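You operate a simulated robot arm through the tools that you are given. There is no shell and no other tool. Be economical: measure what you need, move in short steps, check, and stop when the job is done.

You are at the controls of a simulated two-armed robot. One attempt, no reset.

## Task
Set the thermostat to 22 degrees for home and 17 degrees for away.
Fine: store each with OK, home first; leave it on away, the dial at 17.

It is judged by the outcome, as a careful person would: the job done as asked, and still so three seconds after it is handed in. It fails if anything else is knocked over, pushed out of place, dropped, spilled or broken.

## Robot
Two 7-joint arms with two-finger parallel grippers on one trunk, on a base that drives. Base frame: it is fixed to the floor where the robot stands at the start and does not move with it; the origin is under the middle of the robot, x ahead of it, y to its left, z up. Readings come in mm, rad, newtons and seconds.
The left shoulder is at the start at [20, 138, 1575], the right one opposite. With the tool pointing down near the work surface each hand reaches from about 100 to 500 mm from the robot's upright axis, wherever it stands, measured 20 degrees to its own side. Payload 1.57 kg a hand.
The tool frame of a hand sits at the grasp point between the pads (the TCP): z along the fingers, y along the line on which they close. The tips reach 30 mm beyond it. The gripper opens to 80 mm. The fingers are 17 mm wide and 12 mm thick; the gripper's body (40 by 82 mm) begins 80 mm behind the TCP.
Orientation is told as [roll, pitch, yaw] about the base's x, y, z axes, in that order, counted from this pose: with the fingers straight down and closing along the base's y, the tool's x points along the base's -x, its y along +y and its z along -z.

## Interface
- The arms move only by the tool servo_tool. It takes "left_series", "right_series" or both (then of equal length, played together; a hand with none holds still); each is one flat list of numbers, 7 for each row, row after row: the shift along the tool's x, y, z in mm, then the turn, a rotation vector about the tool's x, y, z in rad, then the opening, from 0 (shut) to 1 (fully open). In form: [x, y, z, wx, wy, wz, grip, x, y, z, wx, wy, wz, grip, ...]. A call has 1 to 12 rows; each row is the pose to reach, as a shift and turn from the pose commanded when the call began, along the tool's axes at that moment. Rows are played at 5 a second. More than 50 mm and 0.15 rad between two rows, or a gripper value outside its range, and nothing of the call is played. A pose out of reach is approached as far as the arm can. The call stops where the force on the tool passes 40 N (or 10 N more than at its start, if that is more) or the arm is blocked; 0.2 s more then pass. The fingers move at their own pace (about 45 mm/s each) and stop on an object; they squeeze with about 37 N. The grip force told is the motor's: it shows also when the fingers shut on nothing. Time passes only in rows, and 0.2 s behind the last, so rows that repeat a pose let the fingers close. It gives the time, the measured TCP pose, the force on the tool (base axes), the opening and the grip force at its end, in the units of the frame above (readings bear some noise), with the torque about the TCP (base axes, N m) and any sound that the robot's microphone picked up.
- Cameras (640 x 400 px; columns grow to the right, rows downward): "scene" is now at [181.9, -40.4, 1510.5]; the picture's right is [-0.44, -0.90, 0.00], its down [-0.03, 0.02, -1.00] and it looks along [0.90, -0.44, -0.04] (base axes); focal length 214 px, centre (320, 200). "left" rides on the left gripper at [72, 7, -122] in its tool frame; the picture's right is [-0.09, 1.00, 0.00], its down [-0.84, -0.08, -0.54] and it looks along [-0.54, -0.05, 0.84] (tool axes); focal length 238 px, centre (320, 200). "right" rides on the right gripper at [72, -7, -122] in its tool frame; the picture's right is [0.09, 1.00, 0.00], its down [-0.84, 0.08, -0.54] and it looks along [-0.54, 0.05, 0.84] (tool axes); focal length 238 px, centre (320, 200). There is no depth. A picture from a camera that has moved, and an enlarged one, comes with that camera's place and axes in the base frame and with its lens.
- get_image(camera): a new picture of that camera. The clock stands still meanwhile.
- slide_trunk(by): slides the trunk up (or, below 0, down) by that many mm; the arms and the scene camera ride with it, the base frame stays. It gives what a move gives, with no picture.
- roll_base(legs): drives the robot by 1 to 6 legs, each [ahead, left, turn to the left] in mm, mm and rad, along the robot's own axes; the way and the turn of a leg run together, so that a leg with both is an arc; at most 1500 mm and 3.142 rad a leg. The arms and the cameras ride along, it lands a little off, and it stops where it bumps. It gives what a move gives.
- pan_tilt(pan, tilt): turns the head with the scene camera to pan (to the left, within 1.047 rad either way) and tilt (down, from -0.506 to 1.204), counted from straight ahead of the robot. It gives what a move gives.
- close_up(camera, box): a new picture of the part [left, top, right, bottom] of that camera's present view, enlarged. The clock stands still meanwhile.
- hand_in(): hands the job in; it is judged then, once.

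Work in short steps. Places have to be worked out from the pictures, the camera data and where the tool is seen: move nearer, look again, correct. Check each grasp and each placing, and mend what went wrong. You have 120 turns and 108 pictures in all, those below and enlarged ones among them. Open the grippers and draw the arms clear of the work before you hand the job in, unless the task says otherwise; then end with one line.

The tools are called after "Emit:" by a JSON object that holds its "fn" and its "kwargs". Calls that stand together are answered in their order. servo_tool: Moves the arms, as the interface text tells. Its arguments: {"type":"object","properties":{"left_series":{"type":"array","items":{"type":"number"}},"right_series":{"type":"array","items":{"type":"number"}}},"required":[]} The other tools are called the same way: slide_trunk (by) slides the trunk up or down; roll_base (legs) drives the base; pan_tilt (pan, tilt) turns the head that bears the scene camera; get_image (camera) takes a picture; close_up (camera, box) takes an enlarged picture of a part of a camera's view; hand_in () hands the job in.

At the start:

```text
time: 0.0
left_eef_pos: [338.7, 10.2, 1470.9]
left_tcp_rot: [0.002, 0.134, 0.002]
left_force: [-0.3, 0.7, -0.8]
left_torque: [0.01, 0.01, -0.01]
left_finger_gap: 80.2
left_grip_force: 0.1
right_eef_pos: [186.7, -279.7, 1435.3]
right_tcp_rot: [-0.176, 0.489, -0.106]
right_force: [0.3, -0.7, 0.3]
right_torque: [0.0, 0.0, 0.01]
right_finger_gap: 80.0
right_grip_force: 0.1
trunk travel left (down, up): [-950.0, 290.0]
robot x, y, heading: [-2.3, -2.7, -0.001]
head pan, tilt: [-0.461, 0.038]
```

scene: 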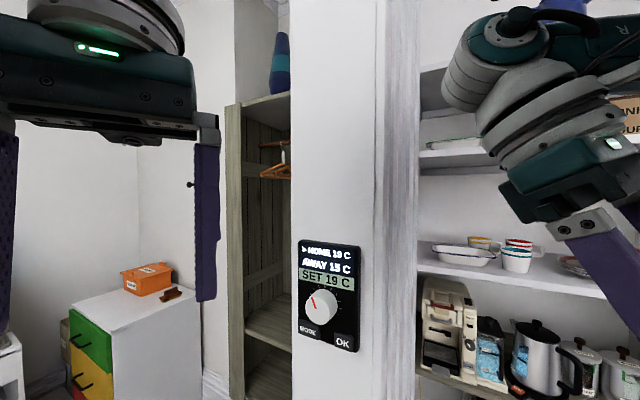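
right: 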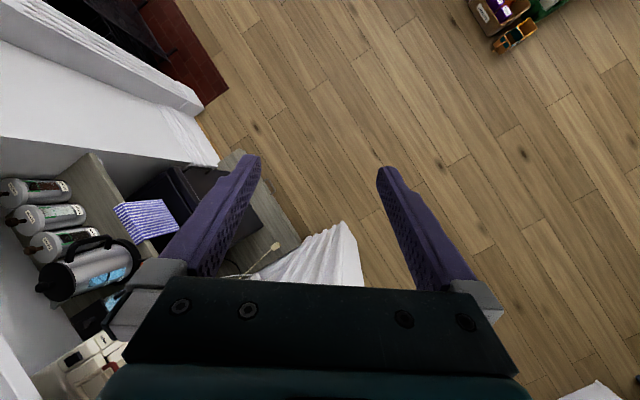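
left: 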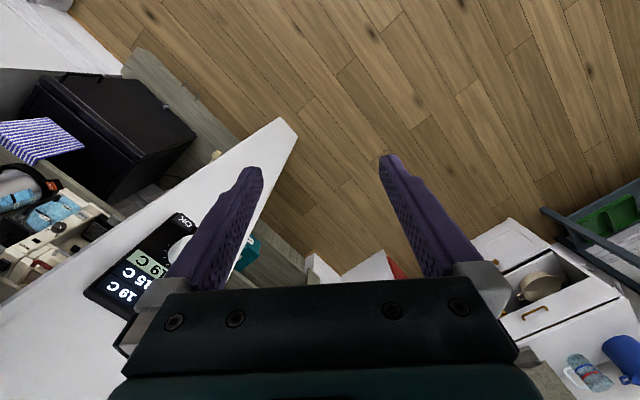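

The scene view shows the thermostat on a pillar, with a dial, a MODE button at lower left and OK at lower right. I'll enlarge it.

Emit:
{"fn": "close_up", "kwargs": {"camera": "scene", "box": [280, 230, 380, 360]}}

Emit:
{"fn": "close_up", "kwargs": {"camera": "left", "box": [80, 180, 300, 330]}}

```text
3.08 times, centred on (330, 295) of scene
camera zoom: at [181.9, -40.4, 1510.5], right [-0.44, -0.9, 0.0], down [-0.03, 0.02, -1.0], along [0.9, -0.44, -0.04], focal length 660 px, centre (289, -92)
```

zoom: 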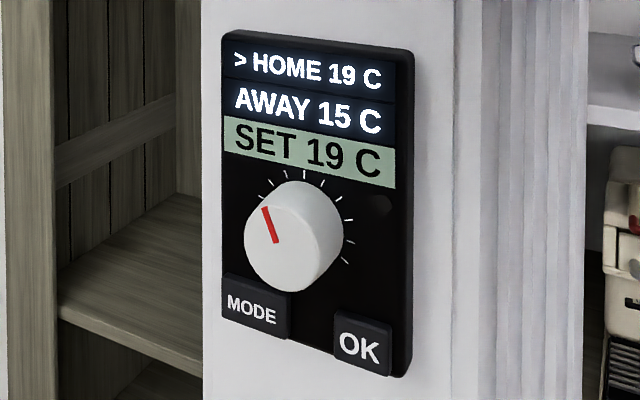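

```text
2.67 times, centred on (190, 255) of left
camera zoom: at [283.2, 16.4, 1601.3], right [0.09, 1.0, -0.01], down [0.9, -0.08, 0.43], along [0.42, -0.05, -0.9], focal length 636 px, centre (667, 53)
```

zoom: 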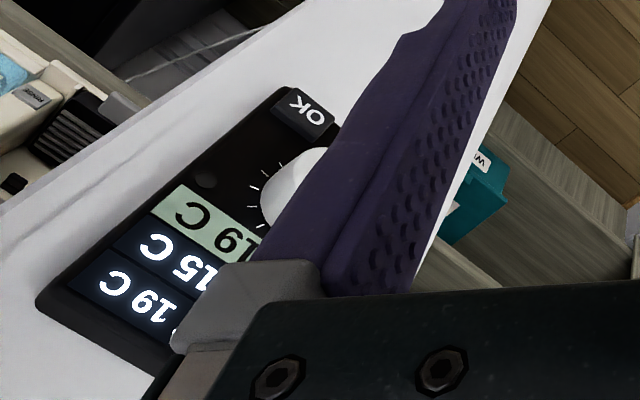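

By triangulation OK is at about [443,-205,1293], and the face normal is near [-0.66,0.75,0]. I'll look around before moving the base.

Emit:
{"fn": "pan_tilt", "kwargs": {"pan": -0.8, "tilt": 0.6}}

Emit:
{"fn": "get_image", "kwargs": {"camera": "scene"}}

Emit:
{"fn": "pan_tilt", "kwargs": {"pan": 0.7, "tilt": 0.6}}

Emit:
{"fn": "get_image", "kwargs": {"camera": "scene"}}

```text
time: 1.0
left_eef_pos: [337.3, 10.9, 1470.1]
left_tcp_rot: [0.003, 0.134, 0.002]
left_force: [-0.9, -0.7, 0.2]
left_torque: [-0.03, 0.03, -0.01]
left_finger_gap: 79.9
left_grip_force: 0.0
right_eef_pos: [186.7, -279.9, 1434.5]
right_tcp_rot: [-0.173, 0.49, -0.107]
right_force: [-0.3, 0.5, 0.3]
right_torque: [0.01, 0.02, 0.0]
right_finger_gap: 79.9
right_grip_force: 0.0
trunk travel left (down, up): [-950.0, 290.0]
robot x, y, heading: [-1.2, 3.5, 0.001]
head pan, tilt: [-0.799, 0.6]
```

```text
102 pictures are left
camera scene: at [162.1, -63.4, 1458.9], right [-0.72, -0.7, 0.0], down [-0.39, 0.4, -0.83], along [0.58, -0.59, -0.56], focal length 214 px, centre (320, 200)
```

scene: 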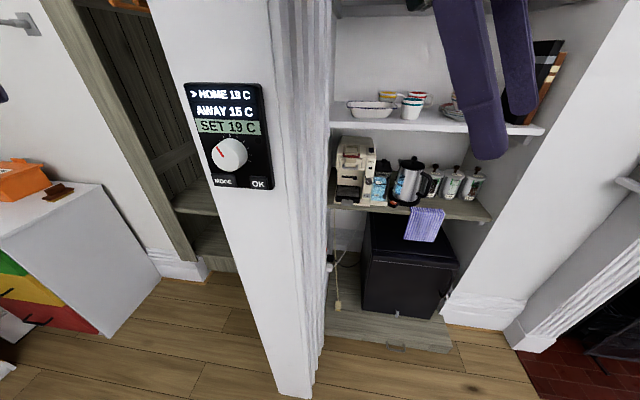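

```text
time: 2.6
left_eef_pos: [338.2, 10.5, 1470.0]
left_tcp_rot: [0.004, 0.133, 0.003]
left_force: [0.2, 0.9, 0.2]
left_torque: [0.02, 0.01, -0.02]
left_finger_gap: 79.9
left_grip_force: 0.1
right_eef_pos: [186.0, -278.3, 1435.5]
right_tcp_rot: [-0.175, 0.491, -0.105]
right_force: [0.5, -0.5, -0.1]
right_torque: [0.02, -0.01, 0.0]
right_finger_gap: 80.0
right_grip_force: 0.2
trunk travel left (down, up): [-950.0, 290.0]
robot x, y, heading: [-0.5, 0.2, -0.002]
head pan, tilt: [0.7, 0.6]
```

```text
101 pictures are left
camera scene: at [168.1, 56.9, 1458.8], right [0.64, -0.77, 0.0], down [-0.43, -0.36, -0.83], along [0.63, 0.53, -0.56], focal length 214 px, centre (320, 200)
```

scene: 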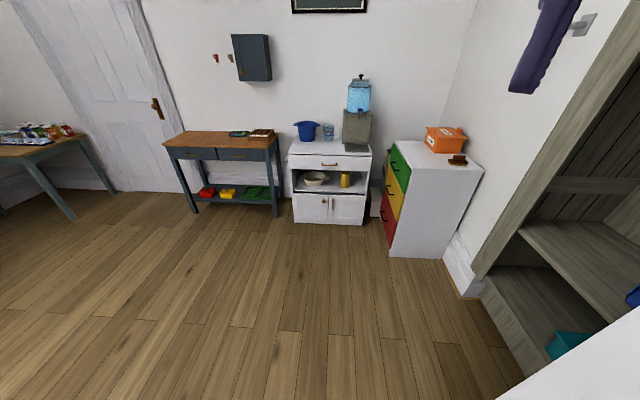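

The floor around and behind the robot is clear. I'll back off along the face normal and turn to face the thermostat, with the head aimed at it.

Emit:
{"fn": "roll_base", "kwargs": {"legs": [[-110, 130, 0], [0, 0, -0.9]]}}

Emit:
{"fn": "pan_tilt", "kwargs": {"pan": 0.3, "tilt": 0.3}}

Emit:
{"fn": "get_image", "kwargs": {"camera": "scene"}}

```text
time: 6.3
left_eef_pos: [111.0, -128.5, 1470.6]
left_tcp_rot: [0.002, 0.135, -0.894]
left_force: [0.3, -0.3, 0.3]
left_torque: [-0.03, 0.0, 0.01]
left_finger_gap: 80.0
left_grip_force: 0.1
right_eef_pos: [-211.6, -191.1, 1434.9]
right_tcp_rot: [-0.175, 0.489, -1.001]
right_force: [-0.1, -0.2, -1.2]
right_torque: [0.0, -0.02, 0.01]
right_finger_gap: 80.0
right_grip_force: 0.1
trunk travel left (down, up): [-950.0, 290.0]
robot x, y, heading: [-108.5, 130.2, -0.898]
head pan, tilt: [0.7, 0.6]
```

```text
time: 7.2
left_eef_pos: [111.1, -129.5, 1469.8]
left_tcp_rot: [0.002, 0.136, -0.895]
left_force: [-0.8, 0.6, 0.3]
left_torque: [-0.02, -0.01, -0.01]
left_finger_gap: 79.9
left_grip_force: 0.1
right_eef_pos: [-213.3, -190.4, 1434.4]
right_tcp_rot: [-0.175, 0.492, -1.001]
right_force: [0.7, -0.5, 0.8]
right_torque: [0.04, 0.03, 0.0]
right_finger_gap: 79.9
right_grip_force: 0.0
trunk travel left (down, up): [-950.0, 290.0]
robot x, y, heading: [-110.4, 127.9, -0.894]
head pan, tilt: [0.3, 0.3]
```

```text
100 pictures are left
camera scene: at [30.9, -1.7, 1486.3], right [-0.56, -0.83, 0.0], down [-0.25, 0.17, -0.96], along [0.79, -0.54, -0.3], focal length 214 px, centre (320, 200)
```

scene: 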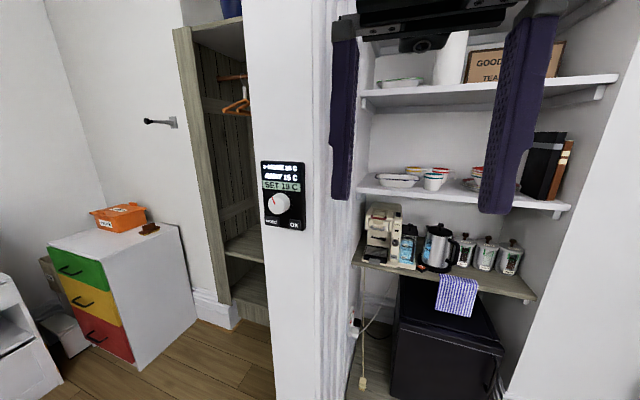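

Base is in place. I'll pitch the left hand forward (about tool y), moving it left, ahead and a little down.

Emit:
{"fn": "servo_tool", "kwargs": {"left_series": [-6, 12, 6, 0, -0.142, 0, 1, -12, 24, 12, 0, -0.284, 0, 1, -18, 36, 18, 0, -0.426, 0, 1, -24, 48, 24, 0, -0.568, 0, 1, -30, 60, 30, 0, -0.71, 0, 1, -36, 72, 36, 0, -0.852, 0, 1, -42, 84, 42, 0, -0.994, 0, 1, -48, 96, 48, 0, -1.136, 0, 1, -54, 108, 54, 0, -1.278, 0, 1, -60, 120, 60, 0, -1.42, 0, 1, -66, 132, 66, 0, -1.562, 0, 1, -72, 144, 72, 0, -1.704, 0, 1]}}

Emit:
{"fn": "get_image", "kwargs": {"camera": "left"}}

Emit:
{"fn": "get_image", "kwargs": {"camera": "scene"}}

```text
time: 9.8
left_eef_pos: [260.7, -85.7, 1390.7]
left_tcp_rot: [0.888, -1.568, -1.782]
left_force: [0.3, -0.6, -0.6]
left_torque: [0.0, 0.05, -0.05]
left_finger_gap: 80.1
left_grip_force: 0.1
right_eef_pos: [-211.6, -191.4, 1435.5]
right_tcp_rot: [-0.175, 0.493, -1.001]
right_force: [-1.0, 0.1, -0.3]
right_torque: [0.02, 0.06, -0.01]
right_finger_gap: 80.1
right_grip_force: 0.1
trunk travel left (down, up): [-950.0, 290.0]
robot x, y, heading: [-108.5, 128.0, -0.902]
head pan, tilt: [0.3, 0.3]
```

```text
99 pictures are left
camera left: at [189.7, 12.7, 1318.6], right [0.78, 0.62, 0.09], down [-0.4, 0.37, 0.84], along [0.49, -0.69, 0.54], focal length 238 px, centre (320, 200)
```

left: 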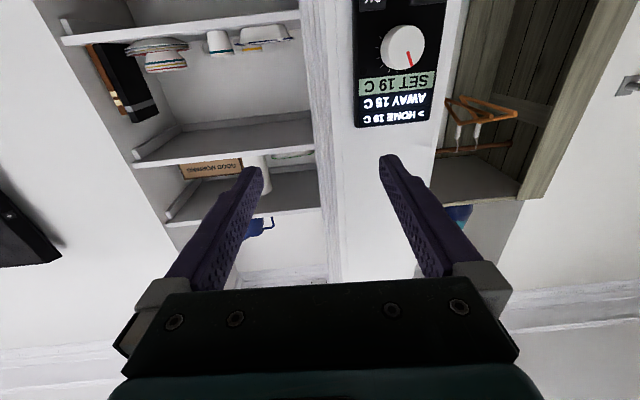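

```text
98 pictures are left
camera scene: at [30.8, -1.8, 1486.4], right [-0.56, -0.83, 0.0], down [-0.24, 0.17, -0.96], along [0.79, -0.54, -0.3], focal length 214 px, centre (320, 200)
```

scene: 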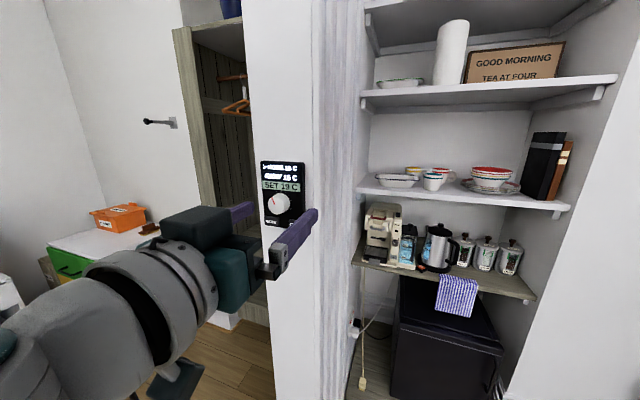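

The hand now faces the wall and the left camera (inverted) sees the device. I'll enlarge both views to triangulate.

Emit:
{"fn": "close_up", "kwargs": {"camera": "left", "box": [330, 0, 490, 140]}}

Emit:
{"fn": "close_up", "kwargs": {"camera": "scene", "box": [240, 150, 340, 240]}}

```text
2.86 times, centred on (410, 70) of left
camera zoom: at [189.7, 12.7, 1318.6], right [0.78, 0.62, 0.09], down [-0.4, 0.37, 0.84], along [0.49, -0.69, 0.54], focal length 681 px, centre (63, 571)
```

zoom: 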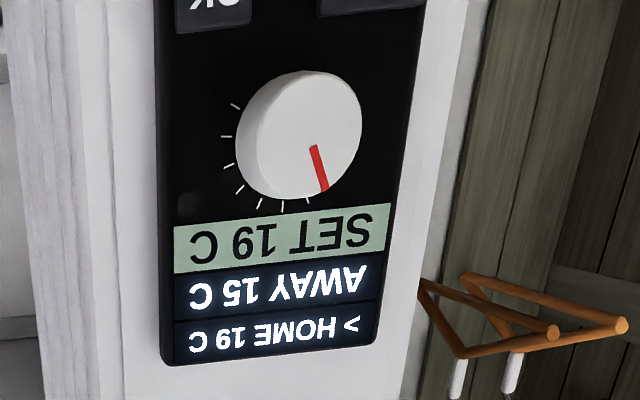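

```text
4.44 times, centred on (290, 195) of scene
camera zoom: at [30.8, -1.8, 1486.4], right [-0.56, -0.83, 0.0], down [-0.24, 0.17, -0.96], along [0.79, -0.54, -0.3], focal length 953 px, centre (453, 222)
```

zoom: 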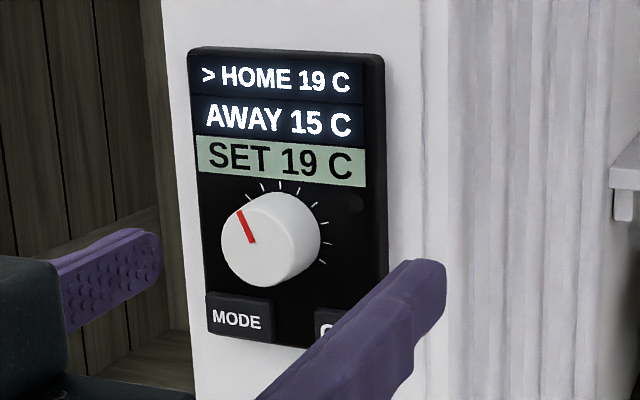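

Two-view triangulation gives the panel facing normal [-0.6,0.8,0]. In wall coordinates (u = left along the wall, n = along the normal) the dial is at u≈270, z≈1326, with OK at (239,1275) and MODE at (297,1275). I'll move the hand to a pre-grasp in front of the dial.

Emit:
{"fn": "servo_tool", "kwargs": {"left_series": [16, 27, 10, 0.01, 0, 0, 1, 32, 54, 25, 0.02, 0, 0, 1, 48, 81, 50, 0.027, 0, 0, 1, 64, 109, 80, 0.027, 0, 0, 1, 64, 109, 110, 0.027, 0, 0, 1, 64, 109, 138, 0.027, 0, 0, 1]}}

Emit:
{"fn": "get_image", "kwargs": {"camera": "left"}}

Emit:
{"fn": "get_image", "kwargs": {"camera": "scene"}}

```text
time: 11.2
left_eef_pos: [433.3, -125.0, 1323.4]
left_tcp_rot: [0.451, -1.567, -1.372]
left_force: [-0.2, 0.1, 0.9]
left_torque: [-0.01, -0.01, 0.0]
left_finger_gap: 80.0
left_grip_force: 0.0
right_eef_pos: [-211.8, -190.7, 1434.4]
right_tcp_rot: [-0.175, 0.492, -0.999]
right_force: [0.5, 0.3, 0.2]
right_torque: [0.02, -0.02, -0.02]
right_finger_gap: 79.9
right_grip_force: 0.0
trunk travel left (down, up): [-950.0, 290.0]
robot x, y, heading: [-110.2, 125.6, -0.898]
head pan, tilt: [0.3, 0.3]
```

```text
95 pictures are left
camera left: at [364.5, -24.9, 1252.0], right [0.79, 0.6, 0.09], down [-0.39, 0.38, 0.84], along [0.47, -0.7, 0.54], focal length 238 px, centre (320, 200)
```

left: 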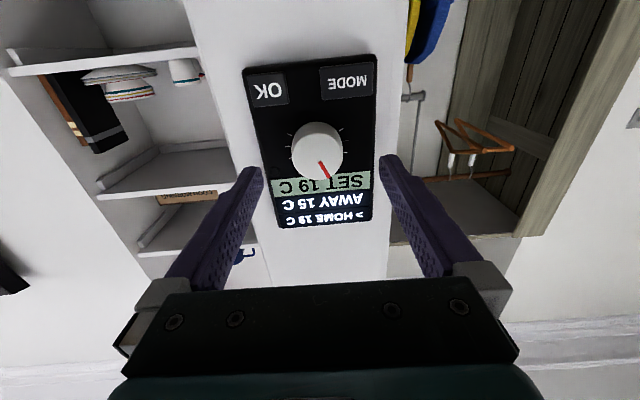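

```text
94 pictures are left
camera scene: at [30.8, -1.7, 1486.3], right [-0.56, -0.83, 0.0], down [-0.24, 0.17, -0.96], along [0.79, -0.54, -0.3], focal length 214 px, centre (320, 200)
```

scene: 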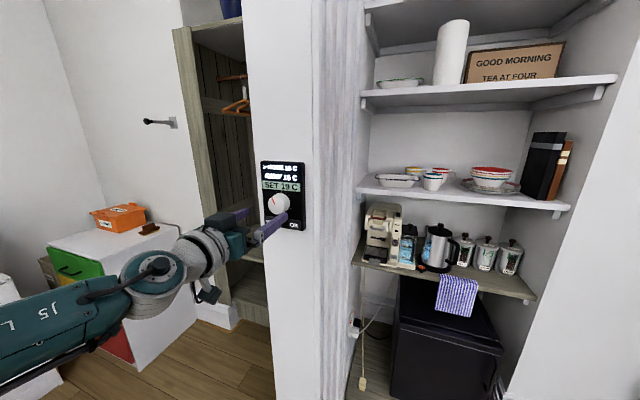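

Emit:
{"fn": "close_up", "kwargs": {"camera": "left", "box": [230, 50, 390, 240]}}

```text
2.11 times, centred on (310, 145) of left
camera zoom: at [364.5, -24.9, 1252.0], right [0.79, 0.6, 0.09], down [-0.39, 0.38, 0.84], along [0.47, -0.7, 0.54], focal length 502 px, centre (341, 316)
```

zoom: 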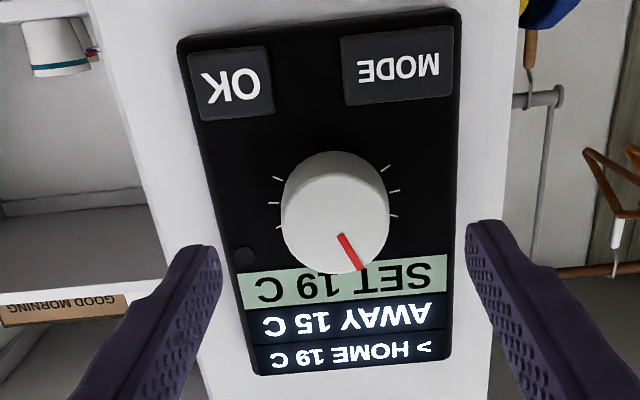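

Refined estimate: dial axis at u≈268, z≈1328, OK at (236,1278), MODE at (298,1278). I'll center and advance over the dial.

Emit:
{"fn": "servo_tool", "kwargs": {"left_series": [-4, -3, 0, 0, 0, 0, 1, -4.5, -3, 20, 0, 0, 0, 1, -4.5, -3, 40, 0, 0, 0, 1, -4.5, -3, 50, 0, 0, 0, 1, -4.5, -3, 57, 0, 0, 0, 1]}}

Emit:
{"fn": "get_image", "kwargs": {"camera": "left"}}

Emit:
{"fn": "close_up", "kwargs": {"camera": "scene", "box": [240, 150, 340, 240]}}

```text
time: 12.4
left_eef_pos: [465.7, -172.8, 1330.3]
left_tcp_rot: [1.059, -1.569, -1.98]
left_force: [-0.4, -0.2, 0.3]
left_torque: [0.03, -0.02, -0.03]
left_finger_gap: 80.0
left_grip_force: 0.1
right_eef_pos: [-212.3, -192.1, 1434.7]
right_tcp_rot: [-0.174, 0.491, -0.999]
right_force: [-0.6, -0.3, 0.2]
right_torque: [0.0, 0.0, 0.0]
right_finger_gap: 80.1
right_grip_force: 0.1
trunk travel left (down, up): [-950.0, 290.0]
robot x, y, heading: [-106.0, 128.8, -0.895]
head pan, tilt: [0.3, 0.3]
```

```text
92 pictures are left
camera left: at [397.4, -72.2, 1257.9], right [0.79, 0.6, 0.09], down [-0.39, 0.38, 0.84], along [0.47, -0.7, 0.54], focal length 238 px, centre (320, 200)
```

left: 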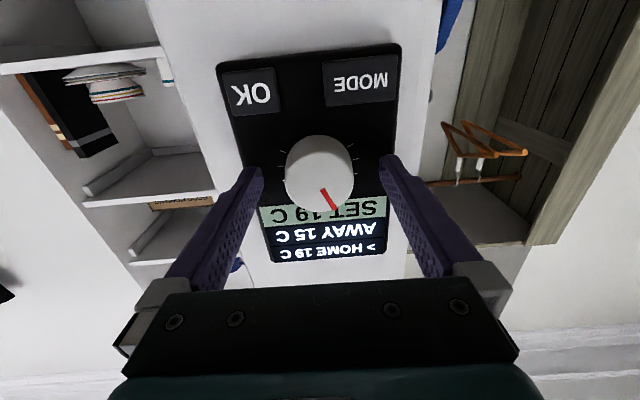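

```text
4.44 times, centred on (290, 195) of scene
camera zoom: at [30.9, -1.7, 1486.3], right [-0.56, -0.83, 0.0], down [-0.24, 0.17, -0.96], along [0.79, -0.54, -0.3], focal length 953 px, centre (453, 222)
```

zoom: 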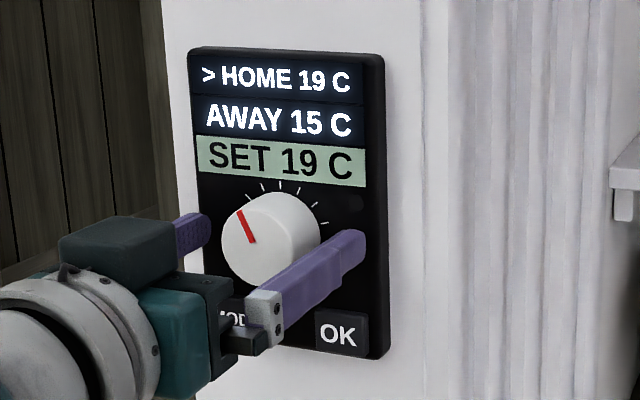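

The dial sits midway between the fingers and on the tool axis. I'll close on it.

Emit:
{"fn": "servo_tool", "kwargs": {"left_series": [0, 0, 0, 0, 0, 0, 0.7, 0, 0, 0, 0, 0, 0, 0.5, 0, 0, 0, 0, 0, 0, 0.3, 0, 0, 0, 0, 0, 0, 0.3]}}

Emit:
{"fn": "get_image", "kwargs": {"camera": "left"}}

```text
time: 13.4
left_eef_pos: [465.2, -173.0, 1329.2]
left_tcp_rot: [0.785, -1.57, -1.707]
left_force: [-2.1, -1.0, 1.3]
left_torque: [0.04, 0.0, -0.06]
left_finger_gap: 45.2
left_grip_force: 28.6
right_eef_pos: [-211.1, -190.8, 1434.4]
right_tcp_rot: [-0.175, 0.49, -1.0]
right_force: [0.2, 0.1, 0.1]
right_torque: [-0.01, 0.04, 0.02]
right_finger_gap: 79.9
right_grip_force: 0.0
trunk travel left (down, up): [-950.0, 290.0]
robot x, y, heading: [-111.6, 130.9, -0.899]
head pan, tilt: [0.3, 0.3]
```

```text
90 pictures are left
camera left: at [396.8, -72.5, 1257.8], right [0.79, 0.6, 0.09], down [-0.39, 0.38, 0.84], along [0.47, -0.7, 0.54], focal length 238 px, centre (320, 200)
```

left: 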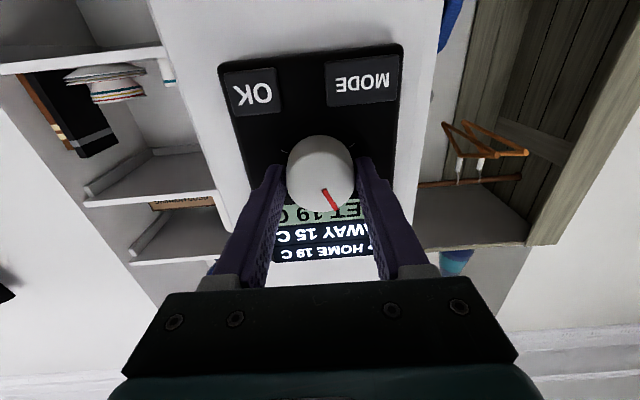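

Gripped on the dial (gap 45 mm). I'll turn clockwise (+wz) by about 0.2 rad and read the display.

Emit:
{"fn": "servo_tool", "kwargs": {"left_series": [0, 0, 0, 0, 0, 0.1, 0.3, 0, 0, 0, 0, 0, 0.2, 0.3, 0, 0, 0, 0, 0, 0.2, 0.3]}}

Emit:
{"fn": "close_up", "kwargs": {"camera": "scene", "box": [240, 150, 340, 240]}}

```text
time: 14.2
left_eef_pos: [464.8, -173.7, 1329.5]
left_tcp_rot: [1.558, -1.368, -2.481]
left_force: [3.8, -9.0, -4.6]
left_torque: [-0.15, -0.06, -0.1]
left_finger_gap: 45.0
left_grip_force: 44.8
right_eef_pos: [-211.4, -191.7, 1435.6]
right_tcp_rot: [-0.174, 0.491, -0.999]
right_force: [0.5, -0.2, 0.6]
right_torque: [-0.02, 0.04, 0.0]
right_finger_gap: 79.9
right_grip_force: 0.1
trunk travel left (down, up): [-950.0, 290.0]
robot x, y, heading: [-109.5, 129.0, -0.897]
head pan, tilt: [0.3, 0.3]
```

```text
4.44 times, centred on (290, 195) of scene
camera zoom: at [30.9, -2.2, 1486.4], right [-0.56, -0.83, 0.0], down [-0.24, 0.17, -0.96], along [0.79, -0.54, -0.3], focal length 953 px, centre (453, 222)
```

zoom: 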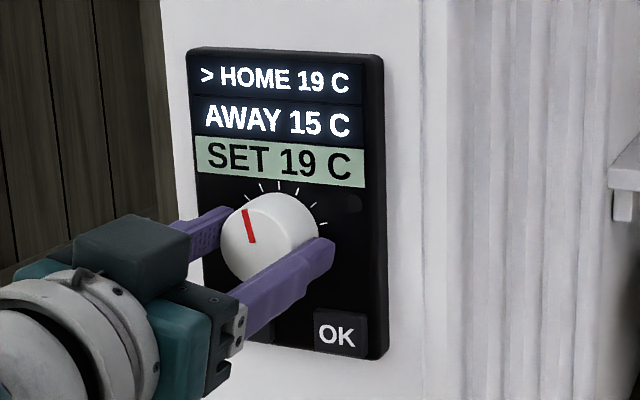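

The pointer turned clockwise with the hand, but the display still shows 19. I'll turn another 0.25.

Emit:
{"fn": "servo_tool", "kwargs": {"left_series": [0, 0, 0, 0, 0, 0.1, 0.3, 0, 0, 0, 0, 0, 0.2, 0.3, 0, 0, 0, 0, 0, 0.25, 0.3, 0, 0, 0, 0, 0, 0.25, 0.3]}}

Emit:
{"fn": "close_up", "kwargs": {"camera": "scene", "box": [240, 150, 340, 240]}}

```text
time: 15.2
left_eef_pos: [464.9, -172.7, 1330.4]
left_tcp_rot: [1.565, -1.119, -2.489]
left_force: [-0.4, -5.5, -3.0]
left_torque: [-0.15, -0.04, -0.08]
left_finger_gap: 45.0
left_grip_force: 44.9
right_eef_pos: [-213.2, -191.5, 1434.4]
right_tcp_rot: [-0.175, 0.492, -1.0]
right_force: [-0.6, -0.4, -0.8]
right_torque: [0.03, -0.02, -0.01]
right_finger_gap: 79.9
right_grip_force: 0.0
trunk travel left (down, up): [-950.0, 290.0]
robot x, y, heading: [-107.4, 128.2, -0.891]
head pan, tilt: [0.3, 0.3]
```

```text
4.44 times, centred on (290, 195) of scene
camera zoom: at [30.6, -1.9, 1486.3], right [-0.56, -0.83, 0.0], down [-0.25, 0.17, -0.96], along [0.79, -0.54, -0.3], focal length 953 px, centre (453, 222)
```

zoom: 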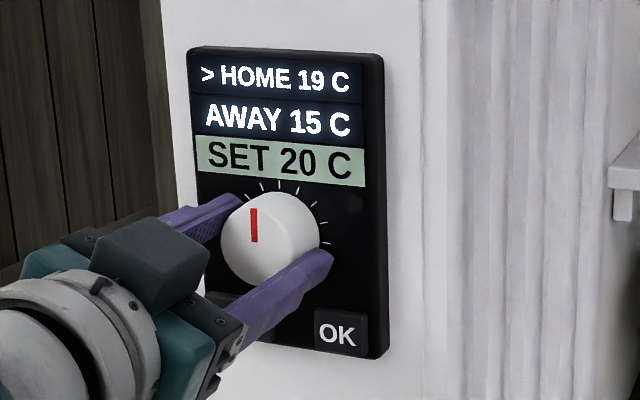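

SET shows 20 with the pointer near the top; each degree seems to take about 0.4 rad. I'll continue +0.5.

Emit:
{"fn": "servo_tool", "kwargs": {"left_series": [0, 0, 0, 0, 0, 0.1, 0.3, 0, 0, 0, 0, 0, 0.2, 0.3, 0, 0, 0, 0, 0, 0.3, 0.3, 0, 0, 0, 0, 0, 0.4, 0.3, 0, 0, 0, 0, 0, 0.5, 0.3, 0, 0, 0, 0, 0, 0.5, 0.3]}}

Emit:
{"fn": "close_up", "kwargs": {"camera": "scene", "box": [240, 150, 340, 240]}}

```text
time: 16.6
left_eef_pos: [465.0, -173.6, 1330.2]
left_tcp_rot: [1.568, -0.62, -2.489]
left_force: [8.2, -17.3, -12.7]
left_torque: [0.23, 0.16, -0.28]
left_finger_gap: 45.0
left_grip_force: 45.6
right_eef_pos: [-211.7, -191.6, 1434.8]
right_tcp_rot: [-0.176, 0.489, -1.001]
right_force: [0.9, -0.4, 0.0]
right_torque: [-0.03, -0.01, -0.01]
right_finger_gap: 80.1
right_grip_force: 0.1
trunk travel left (down, up): [-950.0, 290.0]
robot x, y, heading: [-109.4, 126.1, -0.897]
head pan, tilt: [0.3, 0.3]
```

```text
4.44 times, centred on (290, 195) of scene
camera zoom: at [30.6, -2.3, 1486.4], right [-0.56, -0.83, 0.0], down [-0.25, 0.17, -0.96], along [0.79, -0.54, -0.3], focal length 953 px, centre (453, 222)
```

zoom: 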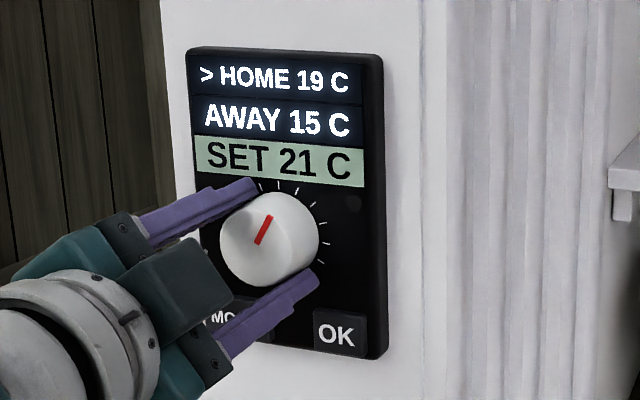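

SET 21, but lateral force is building up. I'll release to relieve it, turn the wrist back by 0.9 and regrasp.

Emit:
{"fn": "servo_tool", "kwargs": {"left_series": [0, 0, 0, 0, 0, 0, 0.7, 0, 0, 0, 0, 0, 0, 0.9, 0, 0, 0, 0, 0, 0, 0.9, 0, 0, 0, 0, 0, -0.14, 0.9, 0, 0, 0, 0, 0, -0.28, 0.9, 0, 0, 0, 0, 0, -0.42, 0.9, 0, 0, 0, 0, 0, -0.56, 0.9, 0, 0, 0, 0, 0, -0.7, 0.9, 0, 0, 0, 0, 0, -0.84, 0.9, 0, 0, 0, 0, 0, -0.95, 0.9, 0, 0, 0, 0, 0, -0.95, 0.9]}}

Emit:
{"fn": "get_image", "kwargs": {"camera": "left"}}

Emit:
{"fn": "close_up", "kwargs": {"camera": "scene", "box": [240, 150, 340, 240]}}

```text
time: 19.0
left_eef_pos: [465.6, -172.6, 1329.9]
left_tcp_rot: [0.088, -1.569, -1.008]
left_force: [-0.5, -0.9, 0.6]
left_torque: [0.0, 0.0, -0.02]
left_finger_gap: 71.8
left_grip_force: 0.0
right_eef_pos: [-212.0, -191.2, 1435.0]
right_tcp_rot: [-0.175, 0.491, -1.0]
right_force: [-0.6, 0.6, 0.2]
right_torque: [0.0, 0.04, 0.01]
right_finger_gap: 80.2
right_grip_force: 0.0
trunk travel left (down, up): [-950.0, 290.0]
robot x, y, heading: [-107.6, 131.1, -0.896]
head pan, tilt: [0.3, 0.3]
```

```text
86 pictures are left
camera left: at [396.9, -72.5, 1258.1], right [0.79, 0.6, 0.09], down [-0.39, 0.38, 0.84], along [0.47, -0.7, 0.54], focal length 238 px, centre (320, 200)
```

left: 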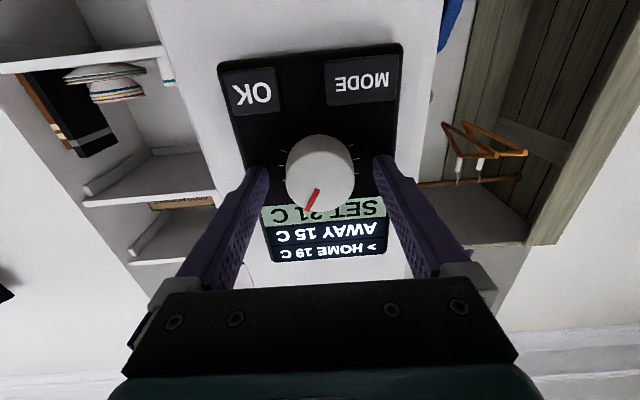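

```text
4.44 times, centred on (290, 195) of scene
camera zoom: at [30.8, -1.7, 1486.3], right [-0.56, -0.83, 0.0], down [-0.24, 0.17, -0.96], along [0.79, -0.54, -0.3], focal length 953 px, centre (453, 222)
```

zoom: 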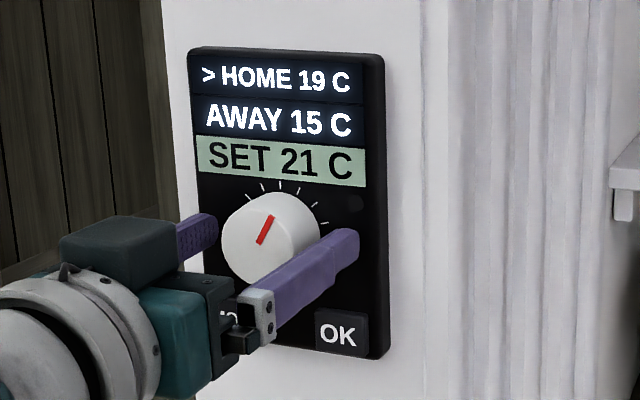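

The dial held at 21. I'll regrip and turn +0.4.

Emit:
{"fn": "servo_tool", "kwargs": {"left_series": [0, 0, 0, 0, 0, 0, 0.6, 0, 0, 0, 0, 0, 0, 0.4, 0, 0, 0, 0, 0, 0, 0.3, 0, 0, 0, 0, 0, 0, 0.3, 0, 0, 0, 0, 0, 0.1, 0.3, 0, 0, 0, 0, 0, 0.2, 0.3, 0, 0, 0, 0, 0, 0.3, 0.3, 0, 0, 0, 0, 0, 0.4, 0.3, 0, 0, 0, 0, 0, 0.4, 0.3]}}

Emit:
{"fn": "close_up", "kwargs": {"camera": "scene", "box": [240, 150, 340, 240]}}

```text
time: 21.0
left_eef_pos: [463.5, -173.1, 1329.3]
left_tcp_rot: [1.565, -1.168, -2.486]
left_force: [6.5, -10.6, -6.5]
left_torque: [0.01, 0.0, -0.03]
left_finger_gap: 44.7
left_grip_force: 45.1
right_eef_pos: [-210.8, -192.1, 1435.5]
right_tcp_rot: [-0.175, 0.49, -1.001]
right_force: [-1.1, 0.6, 0.5]
right_torque: [-0.06, -0.02, -0.01]
right_finger_gap: 79.9
right_grip_force: 0.0
trunk travel left (down, up): [-950.0, 290.0]
robot x, y, heading: [-110.6, 131.1, -0.9]
head pan, tilt: [0.3, 0.3]
```

```text
4.44 times, centred on (290, 195) of scene
camera zoom: at [30.9, -2.2, 1486.4], right [-0.56, -0.83, 0.0], down [-0.24, 0.17, -0.96], along [0.79, -0.54, -0.3], focal length 953 px, centre (453, 222)
```

zoom: 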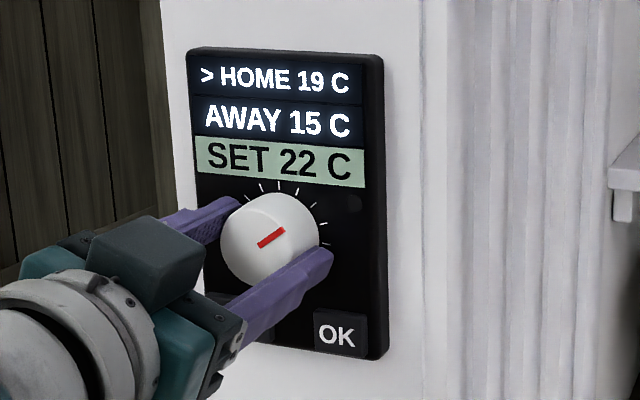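

SET 22. I'll release, unwind the wrist and retreat 60 mm, then close the fingers and shift in front of OK.

Emit:
{"fn": "servo_tool", "kwargs": {"left_series": [0, 0, 0, 0, 0, 0, 0.7, 0, 0, 0, 0, 0, 0, 0.9, 0, 0, 0, 0, 0, 0, 0.9, 0, 0, -20, 0, 0, 0, 0.9, 0, 0, -40, 0, 0, -0.1, 0.9, 0, 0, -60, 0, 0, -0.2, 0.5, 0, 0, -60, 0, 0, -0.3, 0.2, 0, 0, -60, 0, 0, -0.4, 0, 0, 0, -60, 0, 0, -0.4, 0, 0, 0, -60, 0, 0, -0.4, 0]}}

Emit:
{"fn": "servo_tool", "kwargs": {"left_series": [25, -16, 0, 0, 0, 0, 0, 51, -32, 0, 0, 0, 0, 0, 51, -32, 25, 0, 0, 0, 0, 51, -32, 40, 0, 0, 0, 0, 51, -32, 40, 0, 0, 0, 0]}}

Emit:
{"fn": "get_image", "kwargs": {"camera": "left"}}

Emit:
{"fn": "close_up", "kwargs": {"camera": "scene", "box": [240, 150, 340, 240]}}

```text
time: 23.2
left_eef_pos: [428.6, -126.2, 1330.1]
left_tcp_rot: [0.465, -1.568, -1.386]
left_force: [-0.6, -0.1, 0.0]
left_torque: [0.03, 0.0, 0.01]
left_finger_gap: 0.1
left_grip_force: 17.0
right_eef_pos: [-212.6, -191.6, 1433.3]
right_tcp_rot: [-0.173, 0.492, -1.001]
right_force: [-0.8, 0.1, 0.0]
right_torque: [0.03, 0.01, -0.03]
right_finger_gap: 80.2
right_grip_force: 0.1
trunk travel left (down, up): [-950.0, 290.0]
robot x, y, heading: [-107.0, 128.7, -0.895]
head pan, tilt: [0.3, 0.3]
```

```text
time: 24.4
left_eef_pos: [428.9, -175.9, 1278.9]
left_tcp_rot: [0.926, -1.569, -1.846]
left_force: [0.0, -0.5, -0.1]
left_torque: [0.0, -0.01, 0.01]
left_finger_gap: 0.0
left_grip_force: 21.3
right_eef_pos: [-211.2, -190.8, 1434.0]
right_tcp_rot: [-0.176, 0.491, -1.001]
right_force: [0.4, 0.0, -0.2]
right_torque: [0.03, 0.02, 0.0]
right_finger_gap: 80.0
right_grip_force: 0.0
trunk travel left (down, up): [-950.0, 290.0]
robot x, y, heading: [-108.7, 126.3, -0.898]
head pan, tilt: [0.3, 0.3]
```

```text
83 pictures are left
camera left: at [360.8, -75.3, 1207.3], right [0.79, 0.6, 0.09], down [-0.39, 0.38, 0.84], along [0.47, -0.7, 0.54], focal length 238 px, centre (320, 200)
```

left: 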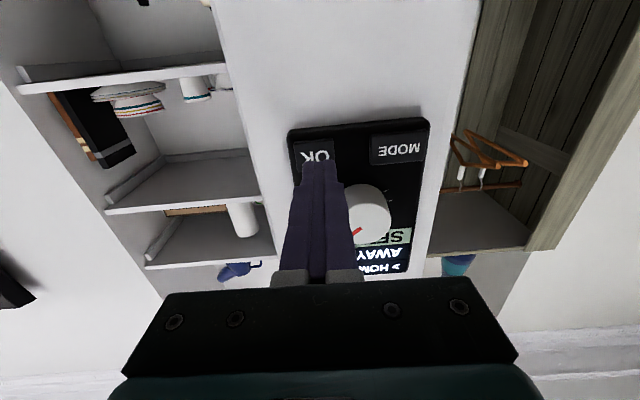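

```text
4.44 times, centred on (290, 195) of scene
camera zoom: at [30.9, -1.7, 1486.3], right [-0.56, -0.83, 0.0], down [-0.24, 0.17, -0.96], along [0.79, -0.54, -0.3], focal length 953 px, centre (453, 222)
```

zoom: 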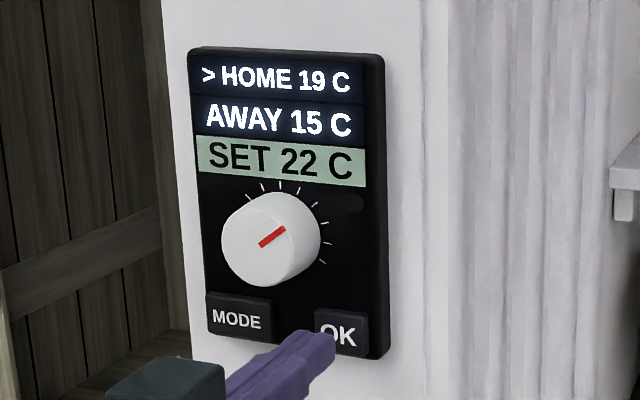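

The tip is lined up with OK, with about 20 mm to go. I'll advance gently and press.

Emit:
{"fn": "servo_tool", "kwargs": {"left_series": [0, 0, 12, 0, 0, 0, 0, 0, 0, 18, 0, 0, 0, 0, 0, 0, 20, 0, 0, 0, 0, 0, 0, 22, 0, 0, 0, 0, 0, 0, 24, 0, 0, 0, 0]}}

Emit:
{"fn": "close_up", "kwargs": {"camera": "scene", "box": [240, 150, 340, 240]}}

```text
time: 25.6
left_eef_pos: [434.4, -190.3, 1286.2]
left_tcp_rot: [0.687, -1.567, -1.604]
left_force: [0.9, -0.7, 0.2]
left_torque: [0.0, -0.01, 0.0]
left_finger_gap: 0.1
left_grip_force: 21.8
left hand out of reach, approached as far as the arm can: row 2, 3, 4, 5
right_eef_pos: [-211.7, -191.2, 1435.9]
right_tcp_rot: [-0.176, 0.492, -0.999]
right_force: [-0.1, 0.7, 0.3]
right_torque: [-0.03, -0.04, -0.01]
right_finger_gap: 79.9
right_grip_force: 0.1
trunk travel left (down, up): [-950.0, 290.0]
robot x, y, heading: [-107.0, 127.9, -0.899]
head pan, tilt: [0.3, 0.3]
```

```text
4.44 times, centred on (290, 195) of scene
camera zoom: at [30.8, -1.7, 1486.3], right [-0.56, -0.83, 0.0], down [-0.24, 0.17, -0.96], along [0.79, -0.54, -0.3], focal length 953 px, centre (453, 222)
```

zoom: 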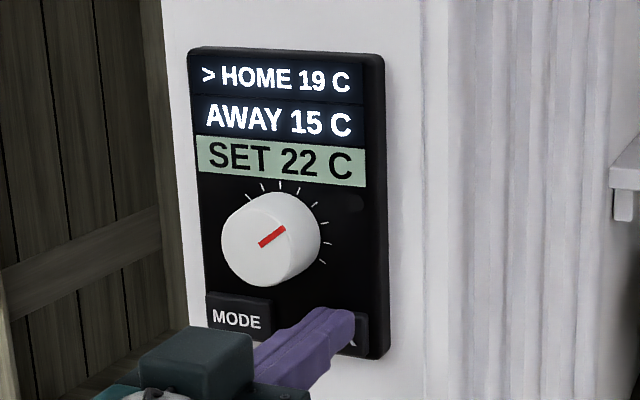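

OK is beyond the arm's reach from here. I'll retreat the hand, raise it by 80 mm, then lower the trunk 80 mm and drive the base 90 mm closer.

Emit:
{"fn": "servo_tool", "kwargs": {"left_series": [0, 0, -25, 0, 0, 0, 0, 0, 0, -60, 0, 0, 0, 0, -30, 0, -95, 0, 0, 0, 0, -60, 0, -125, 0, 0, 0, 0, -85, 0, -150, 0, 0, 0, 0, -85, 0, -150, 0, 0, 0, 0]}}

Emit:
{"fn": "slide_trunk", "kwargs": {"by": -80}}

Emit:
{"fn": "roll_base", "kwargs": {"legs": [[90, 0, -0.02]]}}

Emit:
{"fn": "get_image", "kwargs": {"camera": "left"}}

Emit:
{"fn": "get_image", "kwargs": {"camera": "scene"}}

```text
time: 27.0
left_eef_pos: [342.9, -71.6, 1373.0]
left_tcp_rot: [0.855, -1.569, -1.778]
left_force: [0.4, 0.0, -0.3]
left_torque: [0.02, 0.01, -0.04]
left_finger_gap: 0.1
left_grip_force: 21.3
right_eef_pos: [-211.9, -191.2, 1434.3]
right_tcp_rot: [-0.175, 0.492, -1.0]
right_force: [-0.3, -0.4, 0.1]
right_torque: [-0.03, 0.01, 0.0]
right_finger_gap: 80.1
right_grip_force: 0.0
trunk travel left (down, up): [-950.0, 290.0]
robot x, y, heading: [-110.0, 127.0, -0.895]
head pan, tilt: [0.3, 0.3]
```

```text
time: 28.2
left_eef_pos: [342.7, -73.4, 1291.9]
left_tcp_rot: [0.817, -1.57, -1.741]
left_force: [0.2, 0.7, 0.3]
left_torque: [0.01, -0.01, -0.01]
left_finger_gap: 0.0
left_grip_force: 21.4
right_eef_pos: [-211.8, -191.1, 1354.1]
right_tcp_rot: [-0.174, 0.492, -1.001]
right_force: [0.5, -0.1, 0.5]
right_torque: [-0.02, 0.01, 0.0]
right_finger_gap: 80.0
right_grip_force: 0.1
trunk travel left (down, up): [-870.0, 370.0]
robot x, y, heading: [-106.8, 129.9, -0.896]
head pan, tilt: [0.3, 0.3]
```

```text
time: 29.3
left_eef_pos: [393.4, -152.1, 1292.3]
left_tcp_rot: [0.703, -1.567, -1.644]
left_force: [-0.4, 0.4, 0.3]
left_torque: [0.01, 0.01, -0.01]
left_finger_gap: 0.1
left_grip_force: 21.2
right_eef_pos: [-165.2, -256.9, 1354.8]
right_tcp_rot: [-0.174, 0.493, -1.022]
right_force: [0.3, -1.0, 0.3]
right_torque: [-0.01, -0.02, 0.03]
right_finger_gap: 79.9
right_grip_force: 0.0
trunk travel left (down, up): [-870.0, 370.0]
robot x, y, heading: [-53.8, 58.9, -0.92]
head pan, tilt: [0.3, 0.3]
```

```text
80 pictures are left
camera left: at [326.5, -47.6, 1220.7], right [0.8, 0.59, 0.09], down [-0.38, 0.39, 0.84], along [0.45, -0.71, 0.54], focal length 238 px, centre (320, 200)
```

left: 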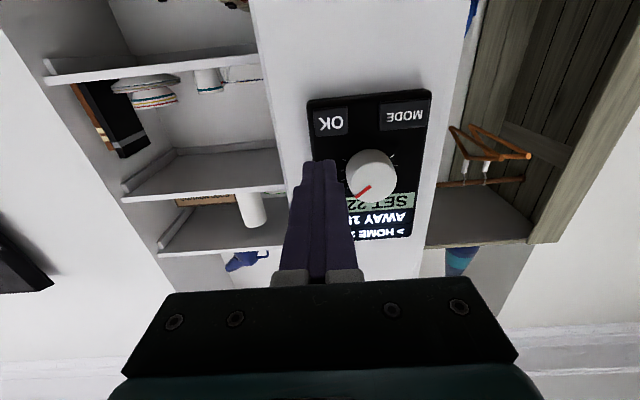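

```text
79 pictures are left
camera scene: at [81.9, -73.3, 1406.3], right [-0.58, -0.82, 0.0], down [-0.24, 0.17, -0.96], along [0.78, -0.55, -0.3], focal length 214 px, centre (320, 200)
```

scene: 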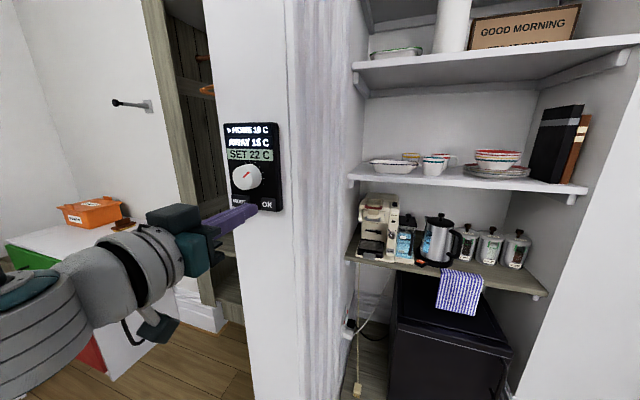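

Hand is at u≈223, z≈1292, and OK is at u≈235, z≈1278. I'll align in front of OK with the tip about 10 mm short.

Emit:
{"fn": "servo_tool", "kwargs": {"left_series": [7, 6, 0, -0.02, 0, 0, 0, 14, 12, 10, -0.02, 0, 0, 0, 14, 12, 30, -0.02, 0, 0, 0, 14, 12, 50, -0.02, 0, 0, 0, 14, 12, 50, -0.02, 0, 0, 0]}}

Emit:
{"fn": "close_up", "kwargs": {"camera": "left", "box": [240, 80, 460, 260]}}

```text
time: 30.5
left_eef_pos: [431.9, -184.8, 1278.0]
left_tcp_rot: [0.774, -1.57, -1.693]
left_force: [0.9, 0.0, 0.0]
left_torque: [0.0, 0.02, 0.01]
left_finger_gap: 0.1
left_grip_force: 20.9
right_eef_pos: [-164.9, -257.0, 1353.9]
right_tcp_rot: [-0.175, 0.493, -1.021]
right_force: [-0.5, 0.2, -0.6]
right_torque: [-0.02, 0.01, 0.0]
right_finger_gap: 80.0
right_grip_force: 0.0
trunk travel left (down, up): [-870.0, 370.0]
robot x, y, heading: [-53.8, 63.7, -0.919]
head pan, tilt: [0.3, 0.3]
```

```text
2.22 times, centred on (350, 170) of left
camera zoom: at [362.9, -83.4, 1205.9], right [0.79, 0.6, 0.09], down [-0.39, 0.38, 0.84], along [0.47, -0.7, 0.54], focal length 530 px, centre (253, 267)
```

zoom: 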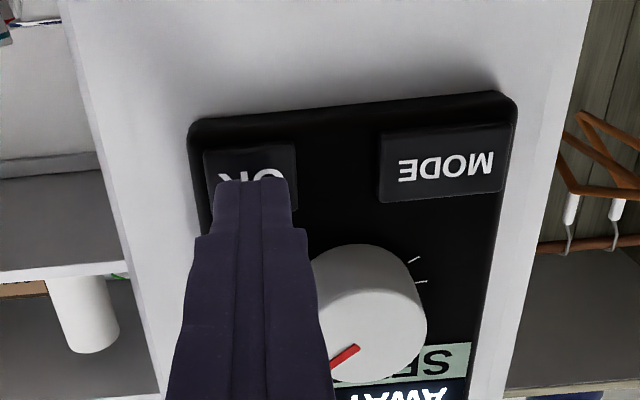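

Lined up with OK; now I'll press in small steps and come back out.

Emit:
{"fn": "servo_tool", "kwargs": {"left_series": [0, 0, 6, 0, 0, 0, 0, 0, 0, 9, 0, 0, 0, 0, 0, 0, 11, 0, 0, 0, 0, 0, 0, 13, 0, 0, 0, 0]}}

Emit:
{"fn": "close_up", "kwargs": {"camera": "scene", "box": [200, 110, 300, 220]}}

```text
time: 31.5
left_eef_pos: [438.9, -193.0, 1277.3]
left_tcp_rot: [0.666, -1.569, -1.589]
left_force: [-0.7, 1.1, -1.0]
left_torque: [-0.01, -0.01, -0.04]
left_finger_gap: 0.0
left_grip_force: 20.7
right_eef_pos: [-164.1, -258.5, 1354.2]
right_tcp_rot: [-0.176, 0.492, -1.021]
right_force: [-0.1, 0.3, 0.2]
right_torque: [0.02, -0.02, 0.0]
right_finger_gap: 79.9
right_grip_force: 0.1
trunk travel left (down, up): [-870.0, 370.0]
robot x, y, heading: [-51.0, 56.2, -0.923]
head pan, tilt: [0.3, 0.3]
heard: click
```

```text
3.64 times, centred on (250, 165) of scene
camera zoom: at [81.8, -73.3, 1406.2], right [-0.58, -0.82, 0.0], down [-0.24, 0.17, -0.96], along [0.78, -0.55, -0.3], focal length 780 px, centre (574, 327)
```

zoom: 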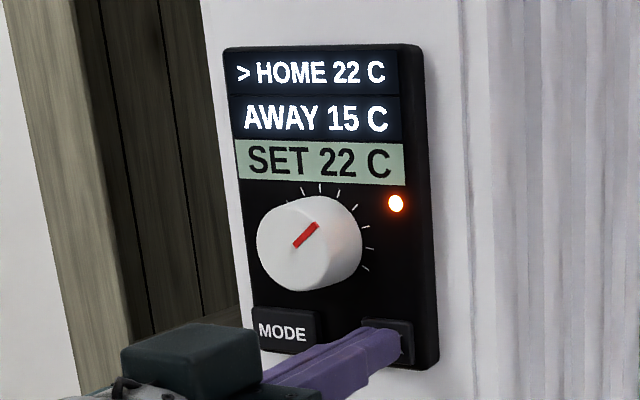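

A click was heard and HOME is stored at 22. I'll retreat, shift 62 mm left to MODE and press to the same depth.

Emit:
{"fn": "servo_tool", "kwargs": {"left_series": [0, 0, -15, 0, 0, 0, 0, 0, 0, -28, 0, 0, 0, 0, 0, 31, -28, 0, 0, 0, 0, 0, 62, -28, 0, 0, 0, 0, 0, 62, -12, 0, 0, 0, 0, 0, 62, -6, 0, 0, 0, 0, 0, 62, -6, 0, 0, 0, 0]}}

Emit:
{"fn": "close_up", "kwargs": {"camera": "left", "box": [240, 80, 460, 260]}}

```text
time: 33.1
left_eef_pos: [485.5, -151.2, 1277.2]
left_tcp_rot: [0.688, -1.567, -1.608]
left_force: [0.0, -0.7, 0.5]
left_torque: [0.02, 0.03, 0.01]
left_finger_gap: 0.1
left_grip_force: 21.2
right_eef_pos: [-165.2, -257.5, 1353.8]
right_tcp_rot: [-0.174, 0.492, -1.02]
right_force: [-0.6, -0.1, -0.7]
right_torque: [0.04, 0.03, 0.02]
right_finger_gap: 80.1
right_grip_force: 0.0
trunk travel left (down, up): [-870.0, 370.0]
robot x, y, heading: [-53.9, 59.7, -0.914]
head pan, tilt: [0.3, 0.3]
```

```text
2.22 times, centred on (350, 170) of left
camera zoom: at [417.5, -50.3, 1204.8], right [0.79, 0.6, 0.09], down [-0.39, 0.38, 0.84], along [0.47, -0.7, 0.54], focal length 530 px, centre (253, 267)
```

zoom: 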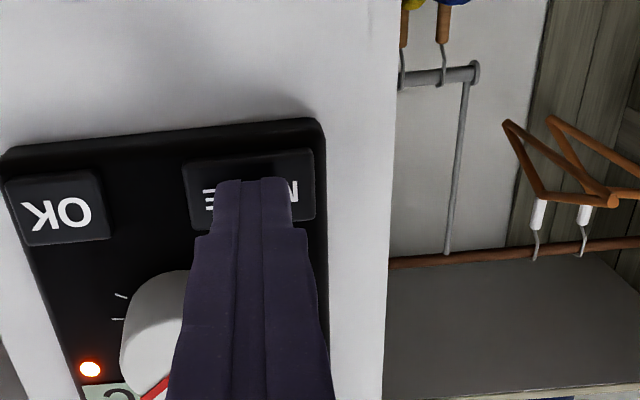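

The tip is in front of MODE. I'll press in small steps.

Emit:
{"fn": "servo_tool", "kwargs": {"left_series": [0, 0, 3, 0, 0, 0, 0, 0, 0, 5, 0, 0, 0, 0, 0, 0, 7, 0, 0, 0, 0]}}

Emit:
{"fn": "close_up", "kwargs": {"camera": "scene", "box": [200, 110, 300, 220]}}

```text
time: 33.9
left_eef_pos: [489.9, -156.1, 1278.0]
left_tcp_rot: [0.468, -1.569, -1.389]
left_force: [-1.2, 1.3, 1.0]
left_torque: [0.03, -0.03, -0.02]
left_finger_gap: 0.0
left_grip_force: 21.0
right_eef_pos: [-164.5, -257.3, 1354.7]
right_tcp_rot: [-0.173, 0.49, -1.021]
right_force: [0.4, 0.1, -1.3]
right_torque: [-0.01, 0.0, -0.03]
right_finger_gap: 80.2
right_grip_force: 0.0
trunk travel left (down, up): [-870.0, 370.0]
robot x, y, heading: [-55.6, 61.0, -0.916]
head pan, tilt: [0.3, 0.3]
heard: click
```

```text
3.64 times, centred on (250, 165) of scene
camera zoom: at [81.9, -73.3, 1406.3], right [-0.58, -0.82, 0.0], down [-0.24, 0.17, -0.96], along [0.78, -0.55, -0.3], focal length 780 px, centre (574, 327)
```

zoom: 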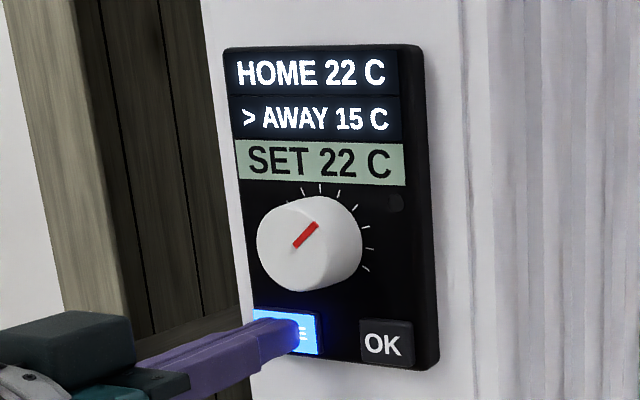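

AWAY is now selected. I'll retreat, open, go back to pre-grasp over the dial and turn the wrist +0.5.

Emit:
{"fn": "servo_tool", "kwargs": {"left_series": [0, 0, -30, 0, 0, 0, 0, 0, 0, -60, 0, 0, 0, 0.2, -26, -15, -60, 0, 0, 0, 0.5, -51.5, -30, -60, 0, 0, 0.12, 0.8, -51.5, -30, -60, 0, 0, 0.25, 0.8, -51.5, -30, -60, 0, 0, 0.38, 0.8, -51.5, -30, -60, 0, 0, 0.5, 0.8]}}

Emit:
{"fn": "get_image", "kwargs": {"camera": "left"}}

```text
time: 35.5
left_eef_pos: [429.2, -126.8, 1330.6]
left_tcp_rot: [1.567, -1.066, -2.487]
left_force: [0.7, -0.5, -0.5]
left_torque: [-0.02, 0.02, -0.03]
left_finger_gap: 63.9
left_grip_force: 0.1
right_eef_pos: [-163.9, -258.2, 1354.6]
right_tcp_rot: [-0.175, 0.495, -1.022]
right_force: [0.3, 0.6, 0.0]
right_torque: [0.02, 0.03, -0.02]
right_finger_gap: 80.2
right_grip_force: 0.1
trunk travel left (down, up): [-870.0, 370.0]
robot x, y, heading: [-54.5, 59.8, -0.917]
head pan, tilt: [0.3, 0.3]
```

```text
74 pictures are left
camera left: at [387.9, -5.8, 1270.6], right [0.66, 0.5, 0.56], down [-0.7, 0.14, 0.7], along [0.27, -0.85, 0.45], focal length 238 px, centre (320, 200)
```

left: 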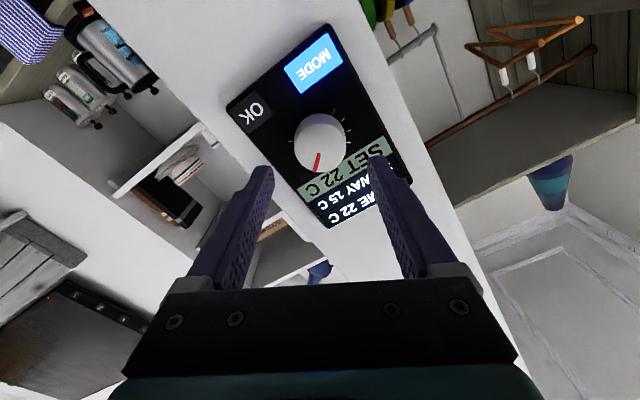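

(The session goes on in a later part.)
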